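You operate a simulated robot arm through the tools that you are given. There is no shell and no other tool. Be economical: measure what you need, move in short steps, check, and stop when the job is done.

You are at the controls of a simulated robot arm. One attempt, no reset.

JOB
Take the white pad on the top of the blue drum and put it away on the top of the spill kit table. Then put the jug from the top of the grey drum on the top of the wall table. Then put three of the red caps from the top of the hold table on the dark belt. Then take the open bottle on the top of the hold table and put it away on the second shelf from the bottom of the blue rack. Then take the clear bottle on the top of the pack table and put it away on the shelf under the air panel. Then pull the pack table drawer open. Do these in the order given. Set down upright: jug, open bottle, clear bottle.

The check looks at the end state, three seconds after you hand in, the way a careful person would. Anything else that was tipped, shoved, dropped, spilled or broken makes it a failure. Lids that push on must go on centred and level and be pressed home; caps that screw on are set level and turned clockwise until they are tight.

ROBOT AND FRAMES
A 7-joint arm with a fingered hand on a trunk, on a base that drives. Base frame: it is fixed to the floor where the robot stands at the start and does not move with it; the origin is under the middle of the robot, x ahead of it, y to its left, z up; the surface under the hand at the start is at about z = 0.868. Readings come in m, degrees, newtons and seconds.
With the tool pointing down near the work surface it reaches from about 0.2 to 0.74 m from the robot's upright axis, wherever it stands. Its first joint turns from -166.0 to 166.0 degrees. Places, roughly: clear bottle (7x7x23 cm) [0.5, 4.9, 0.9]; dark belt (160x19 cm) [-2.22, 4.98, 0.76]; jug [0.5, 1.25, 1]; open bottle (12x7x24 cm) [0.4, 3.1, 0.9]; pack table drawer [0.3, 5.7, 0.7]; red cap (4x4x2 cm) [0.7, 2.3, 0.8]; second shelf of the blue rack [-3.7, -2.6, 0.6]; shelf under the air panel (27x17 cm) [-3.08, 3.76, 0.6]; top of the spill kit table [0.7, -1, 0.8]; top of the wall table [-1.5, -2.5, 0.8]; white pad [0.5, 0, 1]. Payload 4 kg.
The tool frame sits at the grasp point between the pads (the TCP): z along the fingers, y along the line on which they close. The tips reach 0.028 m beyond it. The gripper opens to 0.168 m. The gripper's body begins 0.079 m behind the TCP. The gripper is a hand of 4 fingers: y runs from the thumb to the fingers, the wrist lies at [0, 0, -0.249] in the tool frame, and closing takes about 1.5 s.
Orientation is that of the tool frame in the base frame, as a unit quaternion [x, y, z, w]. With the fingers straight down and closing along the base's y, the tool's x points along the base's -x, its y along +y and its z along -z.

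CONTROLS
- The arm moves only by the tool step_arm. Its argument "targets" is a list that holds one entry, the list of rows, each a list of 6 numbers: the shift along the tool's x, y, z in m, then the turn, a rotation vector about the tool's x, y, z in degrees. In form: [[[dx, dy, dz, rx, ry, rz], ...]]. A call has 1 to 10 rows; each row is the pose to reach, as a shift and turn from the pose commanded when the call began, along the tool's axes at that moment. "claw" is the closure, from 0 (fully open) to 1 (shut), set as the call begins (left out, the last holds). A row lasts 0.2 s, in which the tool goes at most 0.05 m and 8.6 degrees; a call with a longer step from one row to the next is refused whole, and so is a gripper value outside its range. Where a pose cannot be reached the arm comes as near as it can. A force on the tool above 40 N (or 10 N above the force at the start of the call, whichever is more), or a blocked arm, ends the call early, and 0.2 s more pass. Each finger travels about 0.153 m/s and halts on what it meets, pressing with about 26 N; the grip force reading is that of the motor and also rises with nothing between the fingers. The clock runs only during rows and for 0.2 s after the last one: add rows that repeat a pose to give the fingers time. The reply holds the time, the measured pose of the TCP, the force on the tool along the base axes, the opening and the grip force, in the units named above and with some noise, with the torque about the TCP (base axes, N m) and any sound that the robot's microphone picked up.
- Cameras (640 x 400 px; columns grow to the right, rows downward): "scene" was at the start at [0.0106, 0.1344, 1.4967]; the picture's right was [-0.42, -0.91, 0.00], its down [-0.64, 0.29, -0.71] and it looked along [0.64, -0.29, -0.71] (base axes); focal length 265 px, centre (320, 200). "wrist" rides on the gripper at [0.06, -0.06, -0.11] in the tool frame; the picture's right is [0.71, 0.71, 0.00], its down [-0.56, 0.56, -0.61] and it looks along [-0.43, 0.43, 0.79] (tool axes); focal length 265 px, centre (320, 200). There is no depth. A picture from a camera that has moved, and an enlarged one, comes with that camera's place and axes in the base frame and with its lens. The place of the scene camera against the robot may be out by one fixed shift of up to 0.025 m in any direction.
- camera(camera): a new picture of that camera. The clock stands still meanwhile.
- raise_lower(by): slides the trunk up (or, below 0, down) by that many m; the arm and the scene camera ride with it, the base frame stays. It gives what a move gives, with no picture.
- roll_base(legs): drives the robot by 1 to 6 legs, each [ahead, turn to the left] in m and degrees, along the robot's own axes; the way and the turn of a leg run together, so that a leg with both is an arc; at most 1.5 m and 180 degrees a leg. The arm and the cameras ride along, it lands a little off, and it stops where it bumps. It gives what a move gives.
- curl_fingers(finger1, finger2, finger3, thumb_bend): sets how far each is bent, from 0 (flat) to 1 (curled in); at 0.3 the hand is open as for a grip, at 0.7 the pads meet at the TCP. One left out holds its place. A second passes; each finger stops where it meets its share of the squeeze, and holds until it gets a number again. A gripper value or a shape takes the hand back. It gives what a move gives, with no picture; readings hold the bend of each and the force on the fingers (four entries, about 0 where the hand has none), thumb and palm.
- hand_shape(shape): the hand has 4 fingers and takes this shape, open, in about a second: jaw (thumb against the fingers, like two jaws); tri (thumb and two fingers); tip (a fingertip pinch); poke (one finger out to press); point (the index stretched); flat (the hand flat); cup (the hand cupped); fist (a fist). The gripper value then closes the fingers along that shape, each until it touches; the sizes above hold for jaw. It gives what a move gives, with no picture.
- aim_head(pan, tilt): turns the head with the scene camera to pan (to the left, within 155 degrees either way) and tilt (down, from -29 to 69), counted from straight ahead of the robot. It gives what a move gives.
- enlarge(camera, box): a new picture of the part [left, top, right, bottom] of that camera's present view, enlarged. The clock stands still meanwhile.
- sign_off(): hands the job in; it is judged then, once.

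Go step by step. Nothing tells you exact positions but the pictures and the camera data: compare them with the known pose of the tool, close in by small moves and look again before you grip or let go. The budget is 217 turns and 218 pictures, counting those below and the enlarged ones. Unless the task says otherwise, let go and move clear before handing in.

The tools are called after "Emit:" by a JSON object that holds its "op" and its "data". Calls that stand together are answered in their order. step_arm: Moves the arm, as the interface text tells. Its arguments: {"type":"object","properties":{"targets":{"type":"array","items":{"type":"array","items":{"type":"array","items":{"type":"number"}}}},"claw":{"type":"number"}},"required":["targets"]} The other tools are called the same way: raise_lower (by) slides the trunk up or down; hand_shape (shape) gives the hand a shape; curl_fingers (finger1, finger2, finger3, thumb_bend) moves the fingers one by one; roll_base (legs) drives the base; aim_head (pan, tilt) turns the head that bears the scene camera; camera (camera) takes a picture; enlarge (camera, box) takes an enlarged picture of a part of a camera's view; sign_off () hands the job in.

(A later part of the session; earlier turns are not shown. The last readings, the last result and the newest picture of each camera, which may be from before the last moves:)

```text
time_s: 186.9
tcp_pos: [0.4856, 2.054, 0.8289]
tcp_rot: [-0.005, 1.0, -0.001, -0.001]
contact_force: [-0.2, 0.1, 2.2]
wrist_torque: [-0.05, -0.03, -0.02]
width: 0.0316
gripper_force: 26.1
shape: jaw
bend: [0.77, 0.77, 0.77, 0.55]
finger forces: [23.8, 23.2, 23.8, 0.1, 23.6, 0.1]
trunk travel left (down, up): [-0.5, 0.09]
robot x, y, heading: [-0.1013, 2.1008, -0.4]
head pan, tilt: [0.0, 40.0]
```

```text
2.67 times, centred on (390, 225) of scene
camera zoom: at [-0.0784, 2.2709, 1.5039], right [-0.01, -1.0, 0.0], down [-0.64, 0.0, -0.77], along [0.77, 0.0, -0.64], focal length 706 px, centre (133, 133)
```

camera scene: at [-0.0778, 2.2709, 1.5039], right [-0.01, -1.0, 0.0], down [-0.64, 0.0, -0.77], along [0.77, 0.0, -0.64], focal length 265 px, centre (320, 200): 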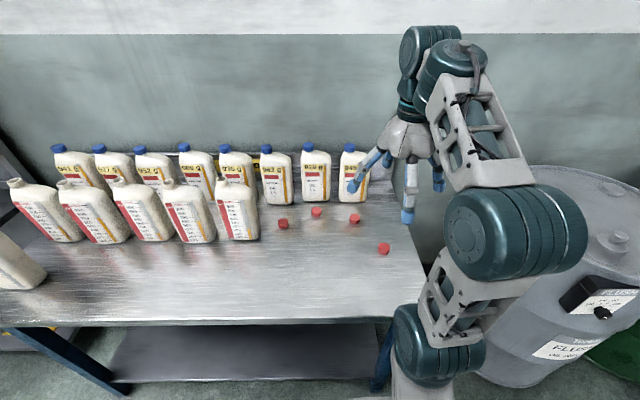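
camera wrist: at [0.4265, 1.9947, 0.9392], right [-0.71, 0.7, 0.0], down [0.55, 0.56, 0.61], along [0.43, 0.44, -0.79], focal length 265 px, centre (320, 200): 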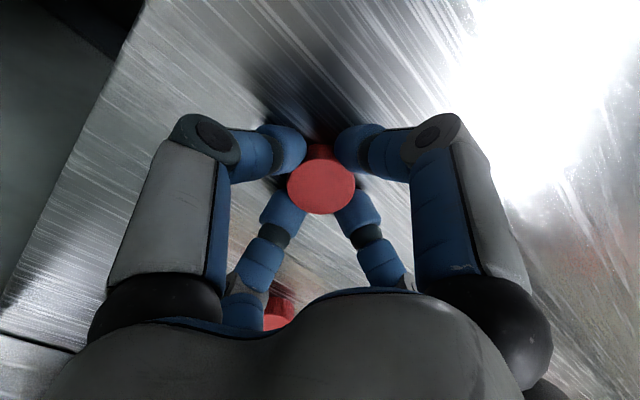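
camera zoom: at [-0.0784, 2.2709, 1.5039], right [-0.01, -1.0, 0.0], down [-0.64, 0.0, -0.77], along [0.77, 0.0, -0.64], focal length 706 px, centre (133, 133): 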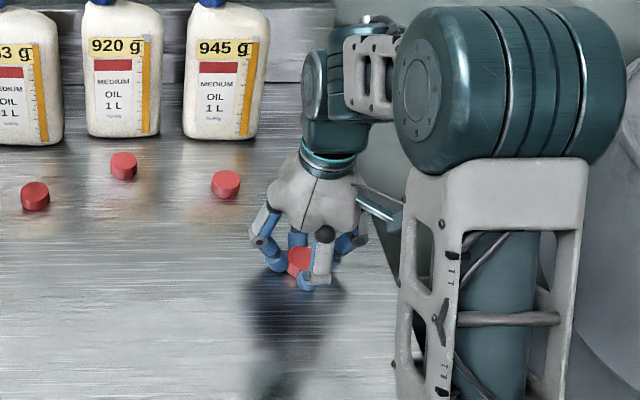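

Cap D is held by all four fingers. I lift, check, back away and look toward the belt.

Emit:
{"op": "step_arm", "data": {"targets": [[[0, 0, -0.02, 0, 0, 0], [0, 0, -0.06, 0, 0, 0], [0, 0, -0.1, 0, 0, 0], [0.02, 0, -0.14, 0, 0, 0], [0.05, 0, -0.18, 0, 0, 0], [0.07, 0, -0.22, 0, 0, 0], [0.1, 0, -0.26, 0, 0, 0], [0.1, 0, -0.3, 0, 0, 0]]]}}

Emit:
{"op": "camera", "data": {"camera": "wrist"}}

Emit:
{"op": "roll_base", "data": {"legs": [[-0.55, 0], [0, 130]]}}

Emit:
{"op": "aim_head", "data": {"pan": 0, "tilt": 20}}

Emit:
{"op": "camera", "data": {"camera": "scene"}}

```text
time_s: 188.7
tcp_pos: [0.3851, 2.0539, 1.1287]
tcp_rot: [-0.005, 1.0, -0.001, -0.001]
contact_force: [-0.5, 0.7, 0.1]
wrist_torque: [-0.03, 0.01, 0.02]
width: 0.0314
gripper_force: 25.9
shape: jaw
bend: [0.77, 0.77, 0.77, 0.55]
finger forces: [23.2, 23.0, 23.4, 0.0, 23.2, 0.0]
trunk travel left (down, up): [-0.5, 0.09]
robot x, y, heading: [-0.1011, 2.101, -0.3]
head pan, tilt: [0.0, 40.0]
```

```text
159 pictures are left
camera wrist: at [0.3263, 1.9928, 1.2399], right [-0.71, 0.7, 0.0], down [0.55, 0.56, 0.61], along [0.43, 0.44, -0.79], focal length 265 px, centre (320, 200)
```

wrist: 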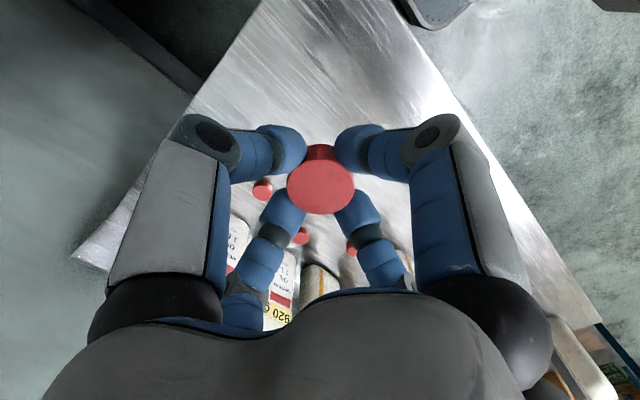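

```text
time_s: 197.3
tcp_pos: [-0.9284, 2.5153, 1.1308]
tcp_rot: [0.905, -0.424, 0.001, 0.0]
contact_force: [-0.1, -0.5, 0.7]
wrist_torque: [0.0, -0.02, 0.0]
width: 0.0313
gripper_force: 25.6
shape: jaw
bend: [0.77, 0.77, 0.77, 0.55]
finger forces: [22.6, 23.2, 23.4, 0.1, 23.2, 0.0]
trunk travel left (down, up): [-0.5, 0.09]
robot x, y, heading: [-0.6577, 2.1079, 128.9]
head pan, tilt: [0.0, 40.0]
```

```text
time_s: 198.1
tcp_pos: [-0.9276, 2.5141, 1.1291]
tcp_rot: [0.906, -0.424, 0.001, -0.001]
contact_force: [-0.1, -0.1, 0.5]
wrist_torque: [0.02, -0.01, 0.01]
width: 0.0311
gripper_force: 25.9
shape: jaw
bend: [0.77, 0.77, 0.77, 0.55]
finger forces: [22.5, 23.1, 23.4, 0.1, 23.1, 0.0]
trunk travel left (down, up): [-0.5, 0.09]
robot x, y, heading: [-0.6556, 2.1064, 128.6]
head pan, tilt: [0.0, 20.0]
```

```text
158 pictures are left
camera scene: at [-0.8092, 2.0356, 1.5353], right [0.78, 0.63, 0.0], down [0.22, -0.27, -0.94], along [-0.59, 0.73, -0.34], focal length 265 px, centre (320, 200)
```

scene: 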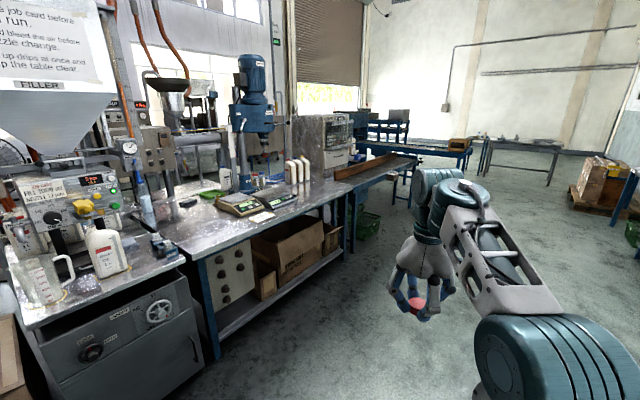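

The cap is held securely. The belt runs along y near x≈−2.2 beyond the filling bench; I drive to about (−1.3, 4.75).

Emit:
{"op": "roll_base", "data": {"legs": [[0, -25], [1.36, 0], [1.36, 0]]}}

Emit:
{"op": "aim_head", "data": {"pan": 60, "tilt": 35}}

Emit:
{"op": "camera", "data": {"camera": "scene"}}

```text
time_s: 212.7
tcp_pos: [-1.3815, 5.2517, 1.1288]
tcp_rot: [0.792, -0.61, 0.002, 0.0]
contact_force: [-0.1, 0.3, -0.1]
wrist_torque: [0.0, 0.0, 0.0]
width: 0.031
gripper_force: 25.7
shape: jaw
bend: [0.77, 0.77, 0.77, 0.55]
finger forces: [22.6, 23.0, 23.2, 0.0, 23.3, 0.0]
trunk travel left (down, up): [-0.5, 0.09]
robot x, y, heading: [-1.3112, 4.7709, 104.0]
head pan, tilt: [0.0, 20.0]
```

```text
time_s: 214.0
tcp_pos: [-1.3812, 5.2506, 1.129]
tcp_rot: [0.792, -0.61, 0.001, 0.0]
contact_force: [-0.2, 0.6, 0.4]
wrist_torque: [-0.01, 0.01, -0.03]
width: 0.0315
gripper_force: 25.4
shape: jaw
bend: [0.77, 0.77, 0.77, 0.55]
finger forces: [22.6, 23.2, 23.3, 0.1, 23.4, 0.1]
trunk travel left (down, up): [-0.5, 0.09]
robot x, y, heading: [-1.3104, 4.7689, 103.8]
head pan, tilt: [60.0, 35.0]
```

```text
157 pictures are left
camera scene: at [-1.5425, 4.7008, 1.5115], right [0.28, 0.96, 0.0], down [0.55, -0.16, -0.82], along [-0.79, 0.23, -0.57], focal length 265 px, centre (320, 200)
```

scene: 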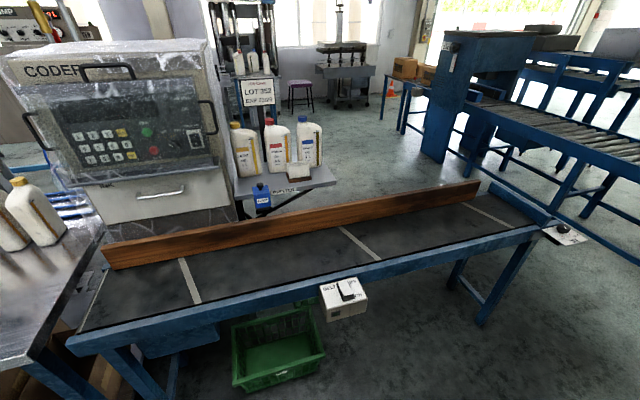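

The dark belt lies at x≈−2.13 to −2.32 with a wooden guard behind it. I turn to face it and move closer.

Emit:
{"op": "roll_base", "data": {"legs": [[0, 76], [0.27, 0]]}}

Emit:
{"op": "aim_head", "data": {"pan": 0, "tilt": 45}}

Emit:
{"op": "camera", "data": {"camera": "scene"}}

Emit:
{"op": "camera", "data": {"camera": "wrist"}}

```text
time_s: 219.2
tcp_pos: [-2.0709, 4.8143, 1.1287]
tcp_rot: [1.0, 0.009, 0.001, -0.002]
contact_force: [-0.5, 0.3, -0.8]
wrist_torque: [-0.02, 0.02, 0.02]
width: 0.0311
gripper_force: 26.1
shape: jaw
bend: [0.77, 0.77, 0.77, 0.55]
finger forces: [22.3, 23.1, 23.2, 0.1, 23.3, 0.1]
trunk travel left (down, up): [-0.5, 0.09]
robot x, y, heading: [-1.5829, 4.7626, -180.2]
head pan, tilt: [60.0, 35.0]
```

```text
time_s: 220.5
tcp_pos: [-2.0709, 4.8145, 1.1294]
tcp_rot: [1.0, 0.009, 0.001, -0.001]
contact_force: [0.1, -0.2, -1.0]
wrist_torque: [-0.04, 0.01, -0.01]
width: 0.0311
gripper_force: 25.7
shape: jaw
bend: [0.77, 0.77, 0.77, 0.55]
finger forces: [22.2, 23.2, 23.2, 0.0, 23.3, 0.0]
trunk travel left (down, up): [-0.5, 0.09]
robot x, y, heading: [-1.5825, 4.7667, -179.9]
head pan, tilt: [0.0, 45.0]
```

```text
156 pictures are left
camera scene: at [-1.6088, 4.6099, 1.4967], right [0.0, 1.0, 0.0], down [0.71, 0.0, -0.71], along [-0.71, 0.0, -0.71], focal length 265 px, centre (320, 200)
```

scene: 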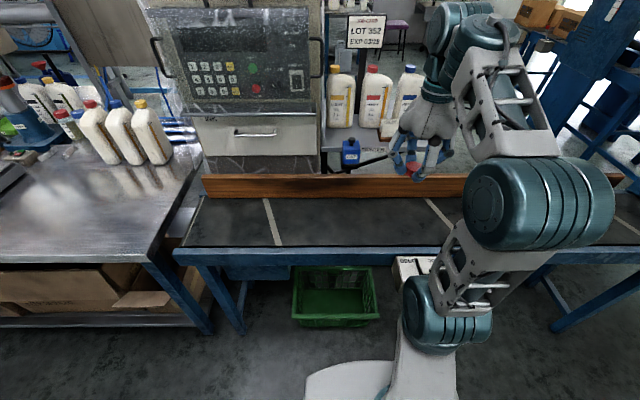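

```text
155 pictures are left
camera wrist: at [-2.0108, 4.875, 1.2394], right [0.72, -0.69, 0.0], down [-0.55, -0.57, 0.61], along [-0.43, -0.44, -0.79], focal length 265 px, centre (320, 200)
```

wrist: 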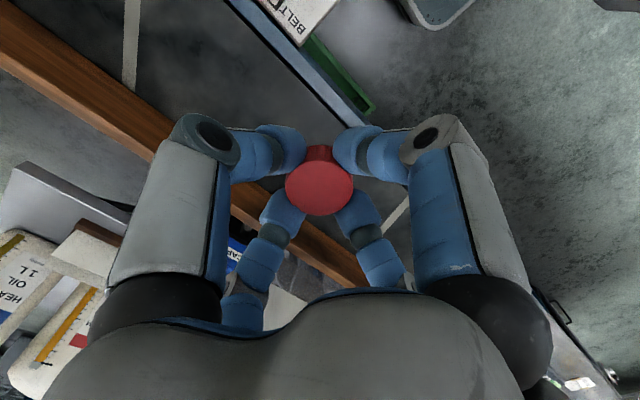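

The belt's near edge is x≈−2.12 and the guard's face about x≈−2.36. I bring the cap over (−2.235, 4.81) and lower it near the belt.

Emit:
{"op": "step_arm", "data": {"targets": [[[-0.04, 0, 0.02, 0, 0, 0], [-0.08, 0, 0.04, 0, 0, 0], [-0.12, 0, 0.07, 0, 0, 0], [-0.164, 0, 0.09, 0, 0, 0], [-0.164, 0, 0.13, 0, 0, 0], [-0.164, 0, 0.17, 0, 0, 0], [-0.164, 0, 0.21, 0, 0, 0], [-0.164, 0, 0.25, 0, 0, 0], [-0.164, 0, 0.29, 0, 0, 0], [-0.164, 0, 0.29, 0, 0, 0]]]}}

Emit:
{"op": "camera", "data": {"camera": "wrist"}}

Emit:
{"op": "enlarge", "data": {"camera": "scene", "box": [330, 120, 530, 280]}}

```text
time_s: 222.7
tcp_pos: [-2.2356, 4.8113, 0.8378]
tcp_rot: [1.0, 0.008, 0.001, -0.001]
contact_force: [0.1, 1.3, -0.3]
wrist_torque: [0.01, -0.02, 0.02]
width: 0.0312
gripper_force: 26.0
shape: jaw
bend: [0.77, 0.77, 0.77, 0.55]
finger forces: [22.3, 23.1, 23.2, 0.1, 23.2, 0.1]
trunk travel left (down, up): [-0.5, 0.09]
robot x, y, heading: [-1.5831, 4.771, -180.1]
head pan, tilt: [0.0, 45.0]
```

```text
154 pictures are left
camera wrist: at [-2.175, 4.8732, 0.9474], right [0.72, -0.69, 0.0], down [-0.55, -0.57, 0.61], along [-0.43, -0.44, -0.79], focal length 265 px, centre (320, 200)
```

wrist: 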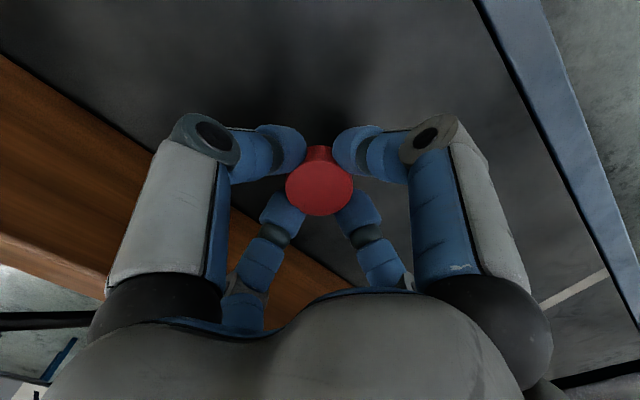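

```text
2.50 times, centred on (430, 200) of scene
camera zoom: at [-1.609, 4.6099, 1.4967], right [0.0, 1.0, 0.0], down [0.71, 0.0, -0.71], along [-0.71, 0.0, -0.71], focal length 662 px, centre (45, 200)
```

zoom: 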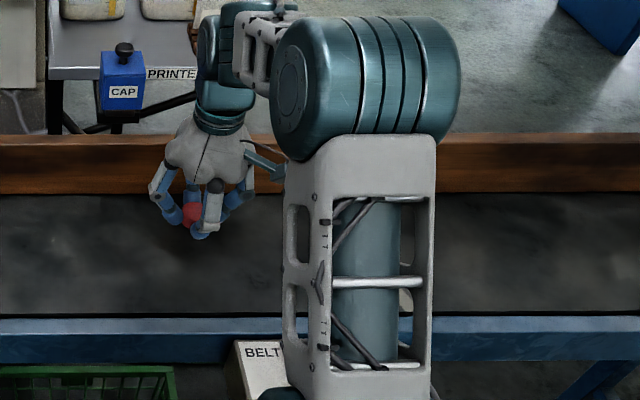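

Lined up over the belt. I lower further in small steps.

Emit:
{"op": "step_arm", "data": {"targets": [[[0, 0, 0.015, 0, 0, 0], [0, 0, 0.03, 0, 0, 0], [0, 0, 0.036, 0, 0, 0], [0, 0, 0.036, 0, 0, 0]]]}}

Emit:
{"op": "enlarge", "data": {"camera": "scene", "box": [350, 140, 450, 220]}}

```text
time_s: 223.7
tcp_pos: [-2.235, 4.8106, 0.8025]
tcp_rot: [1.0, 0.009, 0.001, -0.001]
contact_force: [0.2, -0.6, -0.8]
wrist_torque: [0.04, -0.01, -0.01]
width: 0.0313
gripper_force: 26.3
shape: jaw
bend: [0.77, 0.77, 0.77, 0.55]
finger forces: [22.3, 23.1, 23.4, 0.1, 23.2, 0.1]
trunk travel left (down, up): [-0.5, 0.09]
robot x, y, heading: [-1.5831, 4.7682, -180.1]
head pan, tilt: [0.0, 45.0]
```

```text
5.00 times, centred on (400, 180) of scene
camera zoom: at [-1.6089, 4.6099, 1.4967], right [0.0, 1.0, 0.0], down [0.71, 0.0, -0.71], along [-0.71, 0.0, -0.71], focal length 1325 px, centre (-80, 300)
```

zoom: 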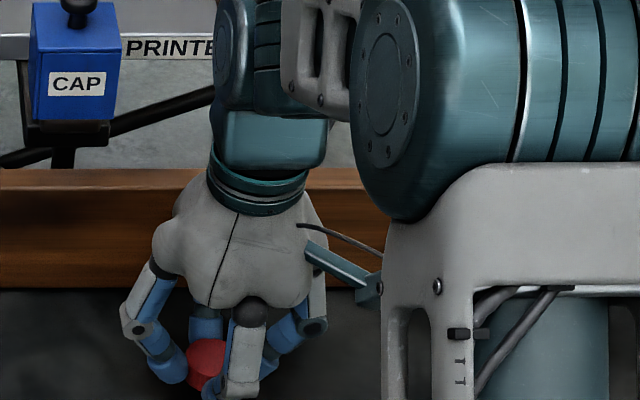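

Still no contact; small steps again.

Emit:
{"op": "step_arm", "data": {"targets": [[[0, 0, 0.003, 0, 0, 0], [0, 0, 0.006, 0, 0, 0], [0, 0, 0.006, 0, 0, 0]]]}}

Emit:
{"op": "step_arm", "data": {"targets": [[[0, 0, 0.003, 0, 0, 0], [0, 0, 0.005, 0, 0, 0], [0, 0, 0.005, 0, 0, 0]]]}}

```text
time_s: 224.5
tcp_pos: [-2.2355, 4.81, 0.7967]
tcp_rot: [1.0, 0.009, 0.0, -0.001]
contact_force: [-0.4, -0.2, -0.4]
wrist_torque: [0.01, 0.04, 0.01]
width: 0.031
gripper_force: 26.8
shape: jaw
bend: [0.77, 0.77, 0.77, 0.55]
finger forces: [22.3, 23.1, 23.3, 0.1, 23.1, 0.1]
trunk travel left (down, up): [-0.5, 0.09]
robot x, y, heading: [-1.5825, 4.7657, -179.7]
head pan, tilt: [0.0, 45.0]
```

```text
time_s: 225.3
tcp_pos: [-2.2346, 4.8105, 0.7927]
tcp_rot: [1.0, 0.009, 0.001, -0.001]
contact_force: [0.6, 0.3, 0.0]
wrist_torque: [-0.02, 0.03, 0.01]
width: 0.0313
gripper_force: 26.2
shape: jaw
bend: [0.77, 0.77, 0.77, 0.55]
finger forces: [22.3, 23.1, 23.3, 0.0, 23.3, 0.0]
trunk travel left (down, up): [-0.5, 0.09]
robot x, y, heading: [-1.5882, 4.7653, -180.1]
head pan, tilt: [0.0, 45.0]
```

Cap bottom should be within a few millimetres; two more tiny steps.

Emit:
{"op": "step_arm", "data": {"targets": [[[0, 0, 0.002, 0, 0, 0], [0, 0, 0.004, 0, 0, 0], [0, 0, 0.004, 0, 0, 0]]]}}

```text
time_s: 226.1
tcp_pos: [-2.2342, 4.8115, 0.7896]
tcp_rot: [1.0, 0.008, -0.002, -0.001]
contact_force: [0.3, 0.0, 16.6]
wrist_torque: [0.08, 0.03, -0.01]
width: 0.0317
gripper_force: 26.2
shape: jaw
bend: [0.77, 0.77, 0.77, 0.54]
finger forces: [24.8, 28.0, 29.0, 0.0, 32.5, 0.0]
trunk travel left (down, up): [-0.5, 0.09]
robot x, y, heading: [-1.5819, 4.767, -179.9]
head pan, tilt: [0.0, 45.0]
```

Touching the belt. I ease up a millimetre and open partway.

Emit:
{"op": "step_arm", "data": {"targets": [[[0, 0, -0.002, 0, 0, 0], [0, 0, -0.002, 0, 0, 0], [0, 0, -0.002, 0, 0, 0], [0, 0, -0.002, 0, 0, 0]]], "claw": 0.5}}

Emit:
{"op": "camera", "data": {"camera": "wrist"}}

```text
time_s: 227.1
tcp_pos: [-2.2346, 4.8104, 0.7884]
tcp_rot: [1.0, 0.009, 0.001, -0.001]
contact_force: [0.5, -1.1, 1.1]
wrist_torque: [-0.02, -0.01, -0.01]
width: 0.083
gripper_force: 0.0
shape: jaw
bend: [0.34, 0.34, 0.34, 0.35]
finger forces: [0.0, 0.2, 0.1, 0.0, 0.4, 0.1]
trunk travel left (down, up): [-0.5, 0.09]
robot x, y, heading: [-1.5846, 4.7675, -180.2]
head pan, tilt: [0.0, 45.0]
```

```text
151 pictures are left
camera wrist: at [-2.1743, 4.8724, 0.8996], right [0.72, -0.7, 0.0], down [-0.55, -0.57, 0.61], along [-0.43, -0.44, -0.79], focal length 265 px, centre (320, 200)
```

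wrist: 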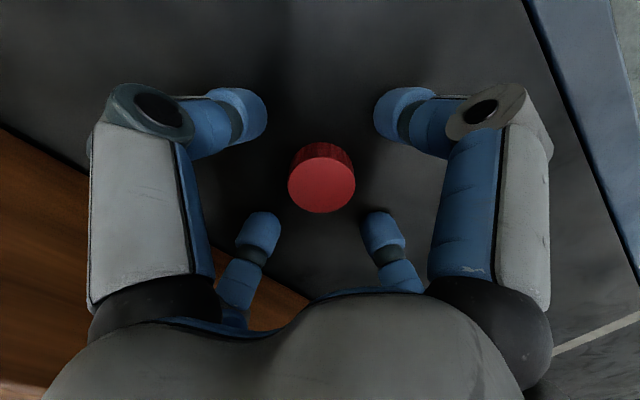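

The cap is on the belt. I lift clear, tuck back, and drive to the hold table again.

Emit:
{"op": "step_arm", "data": {"targets": [[[0, 0, -0.02, 0, 0, 0], [0, 0, -0.06, 0, 0, 0], [0, 0, -0.1, 0, 0, 0], [0, 0, -0.14, 0, 0, 0], [0.02, 0, -0.18, 0, 0, 0], [0.05, 0, -0.22, 0, 0, 0], [0.08, 0, -0.26, 0, 0, 0], [0.11, 0, -0.3, 0, 0, 0], [0.15, 0, -0.33, 0, 0, 0]]], "claw": 0}}

Emit:
{"op": "camera", "data": {"camera": "scene"}}

```text
time_s: 229.1
tcp_pos: [-2.0846, 4.8154, 1.1191]
tcp_rot: [1.0, 0.01, 0.0, -0.002]
contact_force: [-0.6, 0.4, 0.5]
wrist_torque: [0.02, 0.03, -0.01]
width: 0.1678
gripper_force: 0.2
shape: jaw
bend: [0.3, 0.3, 0.3, 0.3]
finger forces: [0.1, 0.1, 0.0, 0.0, 0.0, 0.0]
trunk travel left (down, up): [-0.5, 0.09]
robot x, y, heading: [-1.5837, 4.7686, -180.2]
head pan, tilt: [0.0, 45.0]
```

```text
150 pictures are left
camera scene: at [-1.6084, 4.6099, 1.4966], right [0.0, 1.0, 0.0], down [0.71, 0.0, -0.71], along [-0.71, 0.0, -0.71], focal length 265 px, centre (320, 200)
```

scene: 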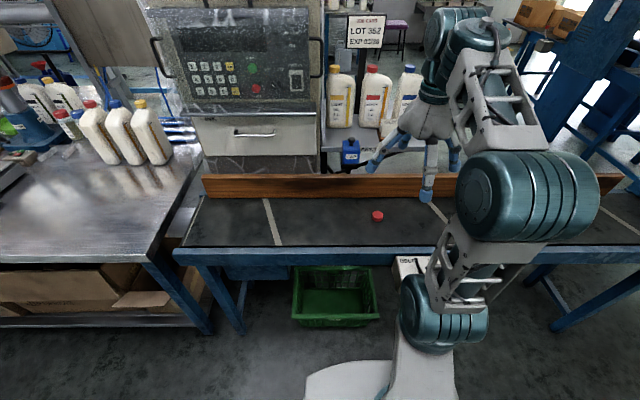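

Cap one is on the belt. Driving back for cap C at (0.624, 2.131).

Emit:
{"op": "roll_base", "data": {"legs": [[-0.28, 0], [0, 105], [1.37, 0], [1.37, 0], [0, 75]]}}

```text
time_s: 251.6
tcp_pos: [-0.0373, 2.1169, 1.1193]
tcp_rot: [-0.036, 0.999, -0.001, -0.001]
contact_force: [-1.0, -0.4, 0.3]
wrist_torque: [-0.04, 0.02, 0.0]
width: 0.1681
gripper_force: 0.0
shape: jaw
bend: [0.3, 0.3, 0.3, 0.3]
finger forces: [0.0, 0.0, 0.0, 0.0, 0.1, 0.0]
trunk travel left (down, up): [-0.5, 0.09]
robot x, y, heading: [-0.541, 2.1332, 3.2]
head pan, tilt: [0.0, 45.0]
```

Aligned with the table; I drive in and move over cap C.

Emit:
{"op": "roll_base", "data": {"legs": [[0.46, -3.2]]}}

Emit:
{"op": "camera", "data": {"camera": "wrist"}}

```text
time_s: 254.4
tcp_pos: [0.4166, 2.0999, 1.1193]
tcp_rot: [-0.008, 1.0, -0.001, -0.001]
contact_force: [-0.6, -0.2, 0.3]
wrist_torque: [-0.01, 0.03, -0.04]
width: 0.1676
gripper_force: 0.1
shape: jaw
bend: [0.3, 0.3, 0.3, 0.3]
finger forces: [0.0, 0.0, 0.0, 0.0, 0.1, 0.0]
trunk travel left (down, up): [-0.5, 0.09]
robot x, y, heading: [-0.0825, 2.1508, -0.1]
head pan, tilt: [0.0, 45.0]
```

```text
149 pictures are left
camera wrist: at [0.3588, 2.0396, 1.2297], right [-0.72, 0.7, 0.0], down [0.55, 0.57, 0.61], along [0.43, 0.44, -0.79], focal length 265 px, centre (320, 200)
```

wrist: 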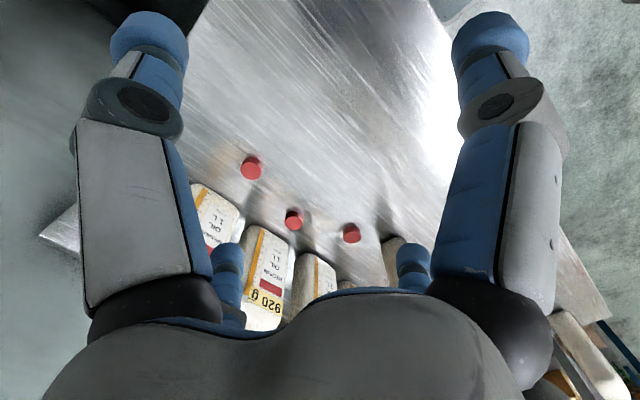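

Cap C confirmed at (0.623, 2.130). Because bottles stand behind it, I turn the hand 45° so no finger points at them, and move over.

Emit:
{"op": "step_arm", "data": {"targets": [[[-0.03, 0.004, 0.01, 0, 0, 6.5], [-0.06, 0.009, 0.03, 0, 0, 13], [-0.09, 0.013, 0.05, 0, 0, 19.5], [-0.12, 0.017, 0.07, 0, 0, 26], [-0.15, 0.022, 0.1, 0, 0, 32.5], [-0.18, 0.026, 0.13, 0, 0, 39], [-0.207, 0.03, 0.16, 0, 0, 45], [-0.207, 0.03, 0.19, 0, 0, 45], [-0.207, 0.03, 0.19, 0, 0, 45]]]}}

Emit:
{"op": "camera", "data": {"camera": "wrist"}}

Emit:
{"op": "camera", "data": {"camera": "scene"}}

```text
time_s: 256.4
tcp_pos: [0.6241, 2.1344, 0.9295]
tcp_rot: [0.376, 0.927, -0.001, 0.0]
contact_force: [0.4, 0.3, -0.1]
wrist_torque: [0.01, 0.0, 0.03]
width: 0.168
gripper_force: 0.2
shape: jaw
bend: [0.3, 0.3, 0.3, 0.3]
finger forces: [0.1, 0.0, 0.1, 0.0, 0.0, 0.0]
trunk travel left (down, up): [-0.5, 0.09]
robot x, y, heading: [-0.0842, 2.1485, -0.1]
head pan, tilt: [0.0, 45.0]
```

```text
148 pictures are left
camera wrist: at [0.5382, 2.1328, 1.0386], right [-0.01, 1.0, 0.0], down [0.79, 0.01, 0.61], along [0.61, 0.01, -0.79], focal length 265 px, centre (320, 200)
```

wrist: 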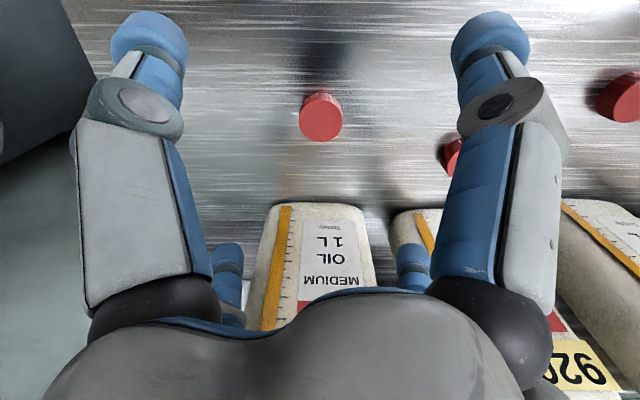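

```text
147 pictures are left
camera scene: at [-0.0661, 2.3182, 1.4967], right [0.0, -1.0, 0.0], down [-0.71, 0.0, -0.71], along [0.71, 0.0, -0.71], focal length 265 px, centre (320, 200)
```

scene: 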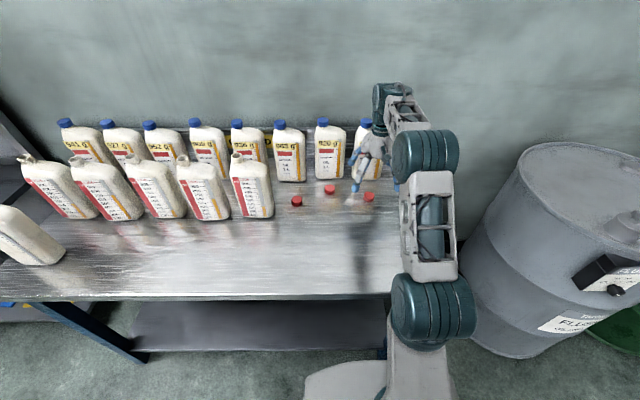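

Centred over cap C, with about 3 cm between hand and the bottle behind. I descend carefully.

Emit:
{"op": "step_arm", "data": {"targets": [[[0, 0, 0.02, 0, 0, 0], [0, 0, 0.04, 0, 0, 0], [0, 0, 0.06, 0, 0, 0], [0, 0, 0.075, 0, 0, 0], [0, 0, 0.075, 0, 0, 0]]]}}

Emit:
{"op": "camera", "data": {"camera": "wrist"}}

Emit:
{"op": "enlarge", "data": {"camera": "scene", "box": [300, 100, 440, 220]}}

```text
time_s: 257.6
tcp_pos: [0.6246, 2.1355, 0.8549]
tcp_rot: [0.375, 0.927, -0.001, -0.001]
contact_force: [0.1, -0.9, 0.4]
wrist_torque: [-0.01, -0.05, 0.02]
width: 0.168
gripper_force: 0.0
shape: jaw
bend: [0.3, 0.3, 0.3, 0.3]
finger forces: [0.0, 0.0, 0.1, 0.0, 0.0, 0.0]
trunk travel left (down, up): [-0.5, 0.09]
robot x, y, heading: [-0.0848, 2.15, 0.1]
head pan, tilt: [0.0, 45.0]
```

```text
146 pictures are left
camera wrist: at [0.5395, 2.1335, 0.9652], right [-0.02, 1.0, 0.0], down [0.79, 0.01, 0.61], along [0.61, 0.01, -0.79], focal length 265 px, centre (320, 200)
```

wrist: 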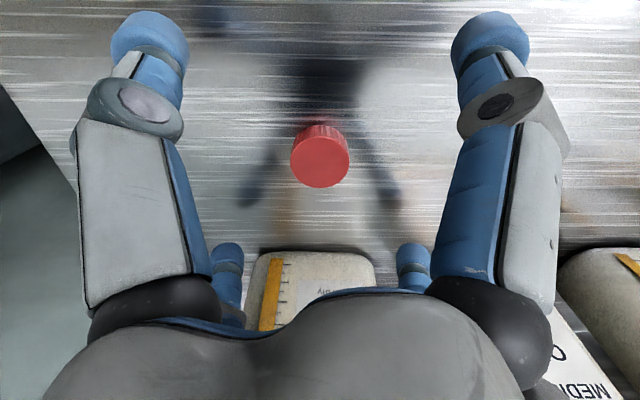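

```text
3.33 times, centred on (370, 160) of scene
camera zoom: at [-0.0659, 2.3182, 1.4967], right [0.0, -1.0, 0.0], down [-0.71, 0.0, -0.71], along [0.71, 0.0, -0.71], focal length 883 px, centre (153, 333)
```

zoom: 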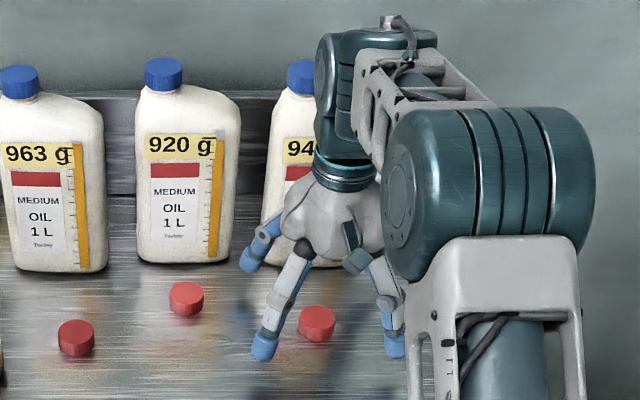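

Clear on all sides. Last 25 mm down, then close.

Emit:
{"op": "step_arm", "data": {"targets": [[[0, 0, 0.01, 0, 0, 0], [0, 0, 0.02, 0, 0, 0], [0, 0, 0.025, 0, 0, 0], [0, 0, 0.025, 0, 0, 0]]]}}

Emit:
{"op": "step_arm", "data": {"targets": [[[0, 0, 0, 0, 0, 0], [0, 0, 0, 0, 0, 0], [0, 0, 0, 0, 0, 0], [0, 0, 0, 0, 0, 0], [0, 0, 0, 0, 0, 0], [0, 0, 0, 0, 0, 0], [0, 0, 0, 0, 0, 0], [0, 0, 0, 0, 0, 0]]], "claw": 1}}

Emit:
{"op": "camera", "data": {"camera": "wrist"}}

```text
time_s: 258.6
tcp_pos: [0.6243, 2.1343, 0.8303]
tcp_rot: [0.376, 0.927, -0.001, 0.0]
contact_force: [-0.9, 0.9, 0.0]
wrist_torque: [-0.02, 0.03, 0.0]
width: 0.1678
gripper_force: 0.1
shape: jaw
bend: [0.3, 0.3, 0.3, 0.3]
finger forces: [0.1, 0.1, 0.1, 0.0, 0.0, 0.0]
trunk travel left (down, up): [-0.5, 0.09]
robot x, y, heading: [-0.0854, 2.1499, -0.0]
head pan, tilt: [0.0, 45.0]
```

```text
time_s: 260.4
tcp_pos: [0.6246, 2.1337, 0.8289]
tcp_rot: [0.376, 0.927, -0.001, 0.0]
contact_force: [0.7, 1.1, 1.9]
wrist_torque: [0.02, -0.05, 0.01]
width: 0.0309
gripper_force: 25.8
shape: jaw
bend: [0.77, 0.77, 0.77, 0.54]
finger forces: [23.2, 24.5, 23.4, 0.1, 23.2, 0.0]
trunk travel left (down, up): [-0.5, 0.09]
robot x, y, heading: [-0.0834, 2.153, -0.4]
head pan, tilt: [0.0, 45.0]
```

```text
144 pictures are left
camera wrist: at [0.5397, 2.1327, 0.9399], right [-0.02, 1.0, 0.0], down [0.79, 0.01, 0.61], along [0.61, 0.01, -0.79], focal length 265 px, centre (320, 200)
```

wrist: 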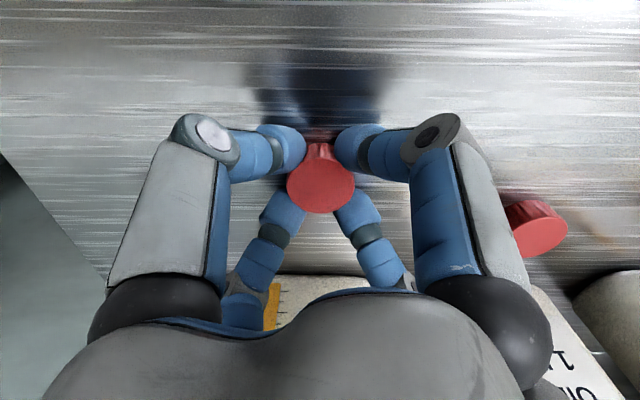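

Cap C is gripped. I lift, tuck and turn back, then drive to the belt.

Emit:
{"op": "step_arm", "data": {"targets": [[[0, 0, -0.03, 0, 0, 0], [0, 0, -0.07, 0, 0, 0], [0, 0, -0.11, 0, 0, 0], [0.02, -0.02, -0.15, 0, 0, -6.5], [0.04, -0.04, -0.19, 0, 0, -13], [0.065, -0.063, -0.22, 0, 0, -20], [0.09, -0.087, -0.25, 0, 0, -27], [0.11, -0.106, -0.28, 0, 0, -33], [0.13, -0.126, -0.3, 0, 0, -39], [0.151, -0.146, -0.3, 0, 0, -45]]]}}

Emit:
{"op": "camera", "data": {"camera": "scene"}}

Emit:
{"op": "roll_base", "data": {"legs": [[-0.5, 0], [0, 105], [1.37, 0], [1.37, 0], [0, 75]]}}

```text
time_s: 262.6
tcp_pos: [0.4145, 2.1343, 1.131]
tcp_rot: [-0.008, 1.0, -0.001, -0.001]
contact_force: [0.7, -0.2, -0.8]
wrist_torque: [0.02, -0.05, -0.03]
width: 0.0311
gripper_force: 26.5
shape: jaw
bend: [0.77, 0.77, 0.77, 0.54]
finger forces: [23.1, 23.4, 23.3, 0.0, 23.0, 0.0]
trunk travel left (down, up): [-0.5, 0.09]
robot x, y, heading: [-0.0865, 2.1483, -0.3]
head pan, tilt: [0.0, 45.0]
```

```text
143 pictures are left
camera scene: at [-0.0664, 2.3181, 1.4967], right [0.0, -1.0, 0.0], down [-0.71, 0.0, -0.71], along [0.71, 0.0, -0.71], focal length 265 px, centre (320, 200)
```

scene: 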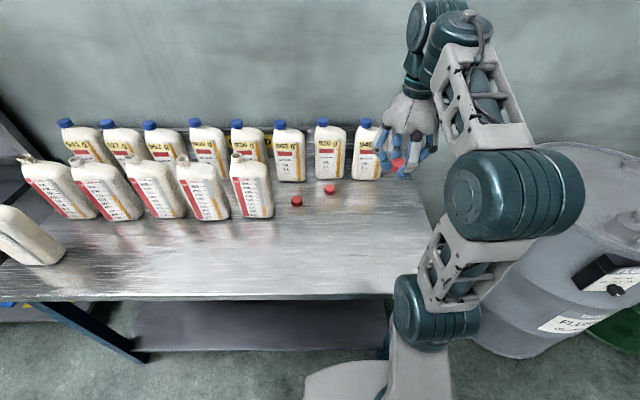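

```text
time_s: 286.2
tcp_pos: [-1.8357, 4.7967, 1.1306]
tcp_rot: [1.0, 0.023, 0.001, -0.001]
contact_force: [-0.4, -0.2, -0.3]
wrist_torque: [0.06, -0.01, 0.01]
width: 0.0311
gripper_force: 25.7
shape: jaw
bend: [0.77, 0.77, 0.77, 0.54]
finger forces: [22.3, 23.7, 23.2, 0.0, 23.2, 0.0]
trunk travel left (down, up): [-0.5, 0.09]
robot x, y, heading: [-1.3333, 4.8014, -178.1]
head pan, tilt: [0.0, 45.0]
```

At the belt with cap C. I move closer and look.

Emit:
{"op": "roll_base", "data": {"legs": [[0.25, -1.9]]}}

Emit:
{"op": "camera", "data": {"camera": "scene"}}

```text
time_s: 288.0
tcp_pos: [-2.0853, 4.8108, 1.1299]
tcp_rot: [1.0, 0.007, 0.001, -0.001]
contact_force: [0.4, -0.6, 0.6]
wrist_torque: [0.0, -0.02, 0.03]
width: 0.031
gripper_force: 26.2
shape: jaw
bend: [0.77, 0.77, 0.77, 0.54]
finger forces: [22.3, 23.6, 23.3, 0.0, 23.2, 0.1]
trunk travel left (down, up): [-0.5, 0.09]
robot x, y, heading: [-1.5881, 4.7953, 179.9]
head pan, tilt: [0.0, 45.0]
```

```text
142 pictures are left
camera scene: at [-1.611, 4.6373, 1.4966], right [0.0, 1.0, 0.0], down [0.71, 0.0, -0.71], along [-0.71, 0.0, -0.71], focal length 265 px, centre (320, 200)
```

scene: 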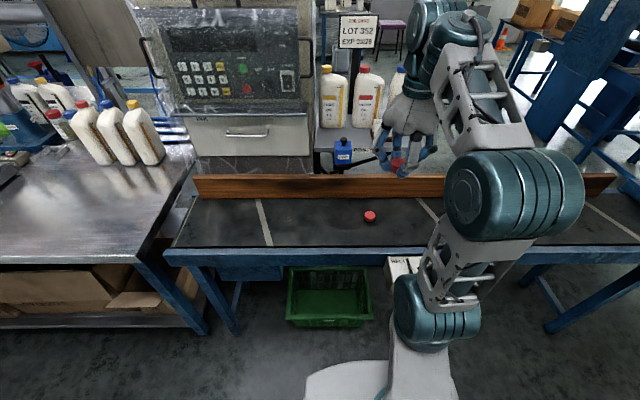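

Cap one stands at (−2.235, 4.81). I set the second at about (−2.235, 4.67).

Emit:
{"op": "step_arm", "data": {"targets": [[[-0.03, 0.028, 0.01, 0, 0, 0], [-0.06, 0.056, 0.02, 0, 0, 0], [-0.09, 0.084, 0.03, 0, 0, 0], [-0.12, 0.112, 0.04, 0, 0, 0], [-0.15, 0.14, 0.06, 0, 0, 0], [-0.15, 0.14, 0.11, 0, 0, 0], [-0.15, 0.14, 0.16, 0, 0, 0], [-0.15, 0.14, 0.21, 0, 0, 0], [-0.15, 0.14, 0.25, 0, 0, 0], [-0.15, 0.14, 0.28, 0, 0, 0]]]}}

Emit:
{"op": "camera", "data": {"camera": "wrist"}}

Emit:
{"op": "step_arm", "data": {"targets": [[[0, 0, 0.02, 0, 0, 0], [0, 0, 0.04, 0, 0, 0], [0, 0, 0.05, 0, 0, 0], [0, 0, 0.056, 0, 0, 0], [0, 0, 0.056, 0, 0, 0]]]}}

```text
time_s: 290.2
tcp_pos: [-2.2317, 4.6686, 0.8473]
tcp_rot: [1.0, 0.008, 0.0, 0.0]
contact_force: [-0.1, 0.7, 0.6]
wrist_torque: [-0.01, 0.01, -0.01]
width: 0.031
gripper_force: 25.6
shape: jaw
bend: [0.77, 0.77, 0.77, 0.54]
finger forces: [22.2, 23.5, 23.2, 0.0, 23.2, 0.1]
trunk travel left (down, up): [-0.5, 0.09]
robot x, y, heading: [-1.5875, 4.7967, 180.1]
head pan, tilt: [0.0, 45.0]
```

```text
141 pictures are left
camera wrist: at [-2.171, 4.7304, 0.9583], right [0.72, -0.7, 0.0], down [-0.55, -0.57, 0.61], along [-0.43, -0.44, -0.79], focal length 265 px, centre (320, 200)
```

wrist: 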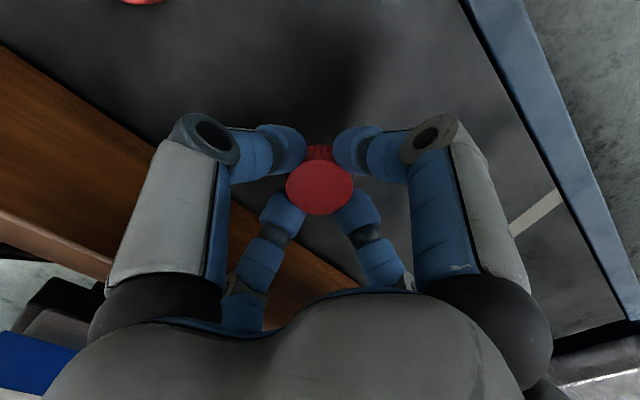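

```text
time_s: 291.4
tcp_pos: [-2.2315, 4.6691, 0.7926]
tcp_rot: [1.0, 0.008, 0.001, -0.001]
contact_force: [0.1, -0.4, 0.1]
wrist_torque: [-0.02, -0.01, 0.01]
width: 0.0309
gripper_force: 25.8
shape: jaw
bend: [0.77, 0.77, 0.77, 0.54]
finger forces: [22.2, 23.5, 23.2, 0.0, 23.1, 0.0]
trunk travel left (down, up): [-0.5, 0.09]
robot x, y, heading: [-1.584, 4.7962, 179.8]
head pan, tilt: [0.0, 45.0]
```

Just above the belt: a last touch down, then release partway.

Emit:
{"op": "step_arm", "data": {"targets": [[[0, 0, 0.0015, 0, 0, 0], [0, 0, 0.003, 0, 0, 0], [0, 0, 0.003, 0, 0, 0]]]}}

Emit:
{"op": "step_arm", "data": {"targets": [[[0, 0, -0.001, 0, 0, 0], [0, 0, -0.001, 0, 0, 0], [0, 0, -0.001, 0, 0, 0], [0, 0, -0.001, 0, 0, 0]]], "claw": 0.5}}

Emit:
{"op": "camera", "data": {"camera": "wrist"}}

```text
time_s: 292.2
tcp_pos: [-2.2314, 4.6689, 0.7913]
tcp_rot: [1.0, 0.008, 0.001, -0.001]
contact_force: [0.5, -0.4, -0.9]
wrist_torque: [0.0, -0.02, -0.03]
width: 0.0309
gripper_force: 25.9
shape: jaw
bend: [0.77, 0.77, 0.77, 0.54]
finger forces: [22.2, 23.5, 23.2, 0.0, 23.2, 0.0]
trunk travel left (down, up): [-0.5, 0.09]
robot x, y, heading: [-1.5873, 4.7971, 179.9]
head pan, tilt: [0.0, 45.0]
```

```text
time_s: 293.2
tcp_pos: [-2.2315, 4.6677, 0.7911]
tcp_rot: [1.0, 0.008, 0.0, -0.001]
contact_force: [-0.7, 0.1, 0.3]
wrist_torque: [-0.01, 0.0, 0.02]
width: 0.0834
gripper_force: 0.0
shape: jaw
bend: [0.34, 0.34, 0.34, 0.34]
finger forces: [0.0, 0.0, 0.0, 0.1, 0.0, 0.1]
trunk travel left (down, up): [-0.5, 0.09]
robot x, y, heading: [-1.5869, 4.7962, 179.7]
head pan, tilt: [0.0, 45.0]
```

```text
140 pictures are left
camera wrist: at [-2.1715, 4.73, 0.9017], right [0.72, -0.7, 0.0], down [-0.55, -0.57, 0.61], along [-0.43, -0.44, -0.79], focal length 265 px, centre (320, 200)
```

wrist: 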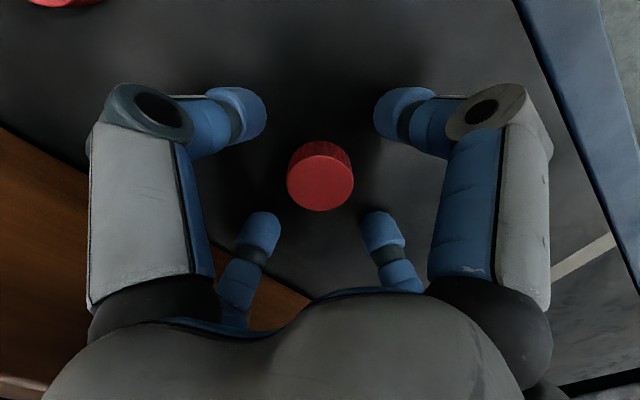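

Second cap set down. Lift, tuck, and return for cap B at (0.661, 2.272).

Emit:
{"op": "step_arm", "data": {"targets": [[[0, 0, -0.03, 0, 0, 0], [0, 0, -0.07, 0, 0, 0], [0, 0, -0.11, 0, 0, 0], [0, 0, -0.15, 0, 0, 0], [0.02, -0.02, -0.19, 0, 0, 0], [0.05, -0.04, -0.22, 0, 0, 0], [0.08, -0.06, -0.25, 0, 0, 0], [0.1, -0.09, -0.28, 0, 0, 0], [0.125, -0.11, -0.31, 0, 0, 0], [0.15, -0.13, -0.33, 0, 0, 0]]], "claw": 0}}

Emit:
{"op": "camera", "data": {"camera": "scene"}}

Emit:
{"op": "roll_base", "data": {"legs": [[-0.28, 0], [0, 106], [1.31, 0], [1.31, 0], [0, 74.4]]}}

```text
time_s: 295.4
tcp_pos: [-2.0829, 4.7989, 1.1224]
tcp_rot: [1.0, 0.008, 0.001, 0.0]
contact_force: [0.6, -0.2, 0.4]
wrist_torque: [0.01, -0.02, -0.03]
width: 0.1679
gripper_force: 0.1
shape: jaw
bend: [0.3, 0.3, 0.3, 0.3]
finger forces: [0.0, 0.0, 0.0, 0.0, 0.0, 0.0]
trunk travel left (down, up): [-0.5, 0.09]
robot x, y, heading: [-1.5845, 4.7957, 179.9]
head pan, tilt: [0.0, 45.0]
```

```text
139 pictures are left
camera scene: at [-1.6102, 4.6375, 1.4967], right [0.0, 1.0, 0.0], down [0.71, 0.0, -0.71], along [-0.71, 0.0, -0.71], focal length 265 px, centre (320, 200)
```

scene: 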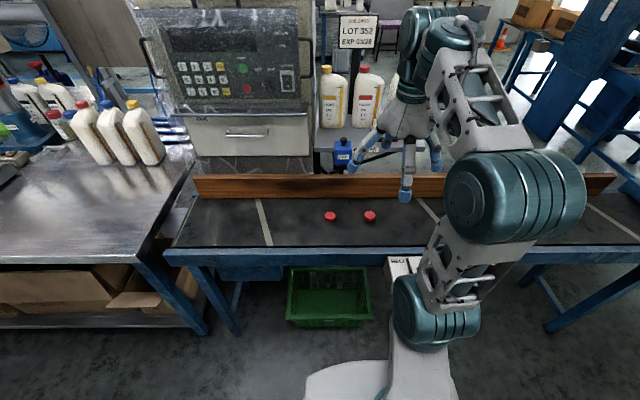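

```text
time_s: 317.4
tcp_pos: [-0.0465, 2.2892, 1.1232]
tcp_rot: [-0.022, 1.0, -0.001, -0.002]
contact_force: [0.1, 0.9, -0.3]
wrist_torque: [-0.04, -0.01, 0.0]
width: 0.168
gripper_force: 0.0
shape: jaw
bend: [0.3, 0.3, 0.3, 0.3]
finger forces: [0.1, 0.0, 0.1, 0.0, 0.0, 0.1]
trunk travel left (down, up): [-0.5, 0.09]
robot x, y, heading: [-0.545, 2.2816, 1.6]
head pan, tilt: [0.0, 45.0]
```

Back at the table; I drive in toward cap B.

Emit:
{"op": "roll_base", "data": {"legs": [[0.475, -1.6]]}}

Emit:
{"op": "camera", "data": {"camera": "wrist"}}

```text
time_s: 320.3
tcp_pos: [0.4403, 2.2861, 1.1228]
tcp_rot: [-0.01, 1.0, -0.001, -0.001]
contact_force: [0.7, 1.0, 0.2]
wrist_torque: [-0.01, -0.01, -0.03]
width: 0.1676
gripper_force: 0.1
shape: jaw
bend: [0.3, 0.3, 0.3, 0.3]
finger forces: [0.0, 0.0, 0.1, 0.0, 0.0, 0.0]
trunk travel left (down, up): [-0.5, 0.09]
robot x, y, heading: [-0.0588, 2.2864, 0.2]
head pan, tilt: [0.0, 45.0]
```

```text
138 pictures are left
camera wrist: at [0.3814, 2.2247, 1.2324], right [-0.72, 0.69, 0.0], down [0.55, 0.57, 0.61], along [0.42, 0.44, -0.79], focal length 265 px, centre (320, 200)
```

wrist: 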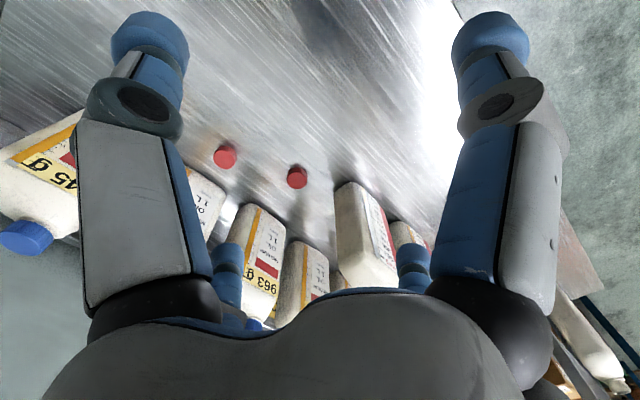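

Cap B stands too close to the bottles behind it, so I take cap A at (0.595, 2.387) instead, with the hand turned 55° and half closed to stay clear of the bottle on its left.

Emit:
{"op": "step_arm", "data": {"targets": [[[-0.022, 0.014, 0, 0, 0, 8], [-0.045, 0.027, 0, 0, 0, 16], [-0.067, 0.041, 0, 0, 0, 24], [-0.09, 0.054, 0, 0, 0, 32], [-0.112, 0.068, 0, 0, 0, 40], [-0.135, 0.081, 0, 0, 0, 48], [-0.157, 0.095, 0, 0, 0, 55], [-0.157, 0.095, 0.04, 0, 0, 55], [-0.157, 0.095, 0.04, 0, 0, 55]]], "claw": 0.4}}

Emit:
{"op": "camera", "data": {"camera": "wrist"}}

Emit:
{"op": "enlarge", "data": {"camera": "scene", "box": [200, 100, 400, 240]}}

```text
time_s: 322.3
tcp_pos: [0.5942, 2.3852, 1.0818]
tcp_rot: [0.453, 0.892, 0.0, -0.001]
contact_force: [0.4, 0.7, -0.3]
wrist_torque: [0.01, 0.05, 0.0]
width: 0.1013
gripper_force: 0.0
shape: jaw
bend: [0.3, 0.3, 0.3, 0.3]
finger forces: [0.0, 0.0, 0.1, 0.0, 0.1, 0.1]
out of reach, approached as far as the arm can: row 7
trunk travel left (down, up): [-0.5, 0.09]
robot x, y, heading: [-0.0637, 2.2895, 0.6]
head pan, tilt: [0.0, 45.0]
```

```text
137 pictures are left
camera wrist: at [0.5111, 2.3983, 1.1921], right [0.15, 0.99, 0.0], down [0.78, -0.12, 0.61], along [0.61, -0.09, -0.79], focal length 265 px, centre (320, 200)
```

wrist: 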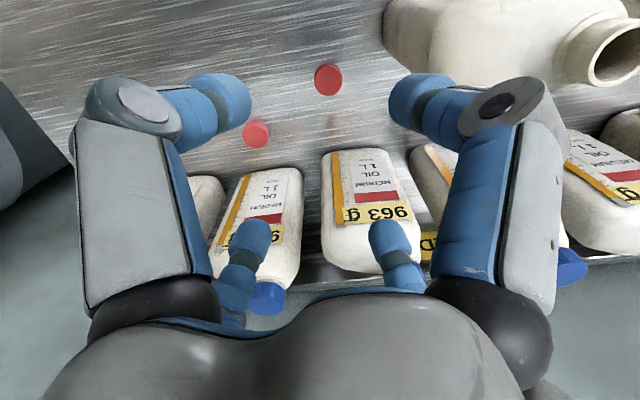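

```text
2.86 times, centred on (300, 170) of scene
camera zoom: at [-0.0419, 2.4573, 1.4967], right [0.0, -1.0, 0.0], down [-0.71, 0.0, -0.71], along [0.71, 0.0, -0.71], focal length 757 px, centre (377, 286)
```

zoom: 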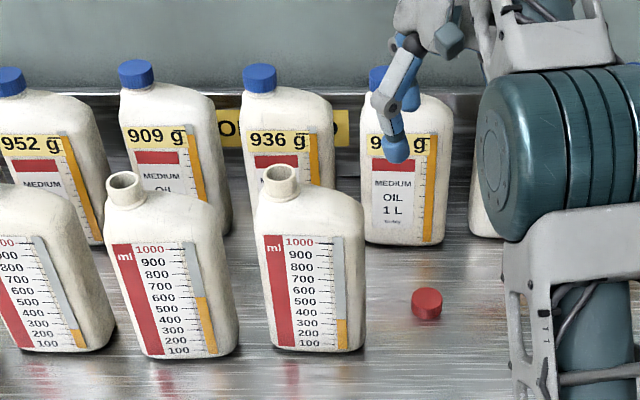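

Cap A is at about (0.60, 2.395), bottle face at y≈2.475. I centre and go down partway, watching the clearance.

Emit:
{"op": "step_arm", "data": {"targets": [[[0.001, 0.004, 0.03, 0, 0, 0], [0.001, 0.008, 0.06, 0, 0, 0], [0.001, 0.008, 0.09, 0, 0, 0], [0.001, 0.008, 0.12, 0, 0, 0], [0.001, 0.008, 0.14, 0, 0, 0], [0.001, 0.008, 0.14, 0, 0, 0]]]}}

Emit:
{"op": "camera", "data": {"camera": "wrist"}}

Emit:
{"op": "enlarge", "data": {"camera": "scene", "box": [220, 100, 420, 240]}}

```text
time_s: 323.7
tcp_pos: [0.5999, 2.3895, 0.9415]
tcp_rot: [0.452, 0.892, -0.001, 0.0]
contact_force: [0.0, -0.2, 0.2]
wrist_torque: [0.01, 0.0, 0.03]
width: 0.1012
gripper_force: 0.0
shape: jaw
bend: [0.3, 0.3, 0.3, 0.3]
finger forces: [0.0, 0.0, 0.0, 0.0, 0.1, 0.1]
trunk travel left (down, up): [-0.5, 0.09]
robot x, y, heading: [-0.0638, 2.2897, 0.2]
head pan, tilt: [0.0, 45.0]
```

```text
135 pictures are left
camera wrist: at [0.5166, 2.4026, 1.0524], right [0.15, 0.99, 0.0], down [0.78, -0.12, 0.61], along [0.61, -0.09, -0.79], focal length 265 px, centre (320, 200)
```

wrist: 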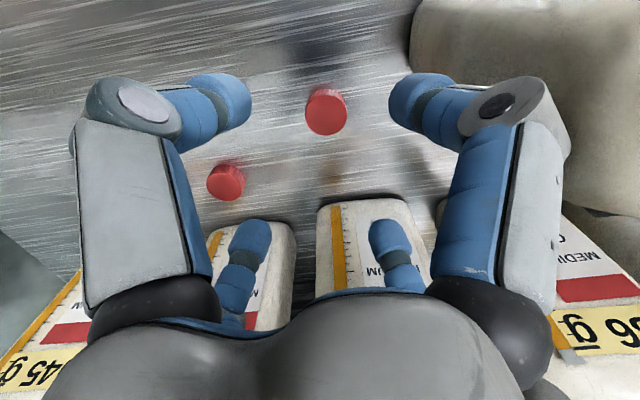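

```text
2.86 times, centred on (320, 170) of scene
camera zoom: at [-0.0421, 2.4574, 1.4966], right [0.0, -1.0, 0.0], down [-0.71, 0.0, -0.71], along [0.71, 0.0, -0.71], focal length 757 px, centre (320, 286)
```

zoom: 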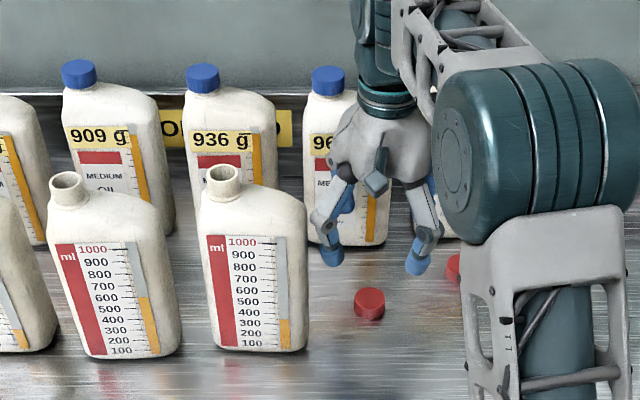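

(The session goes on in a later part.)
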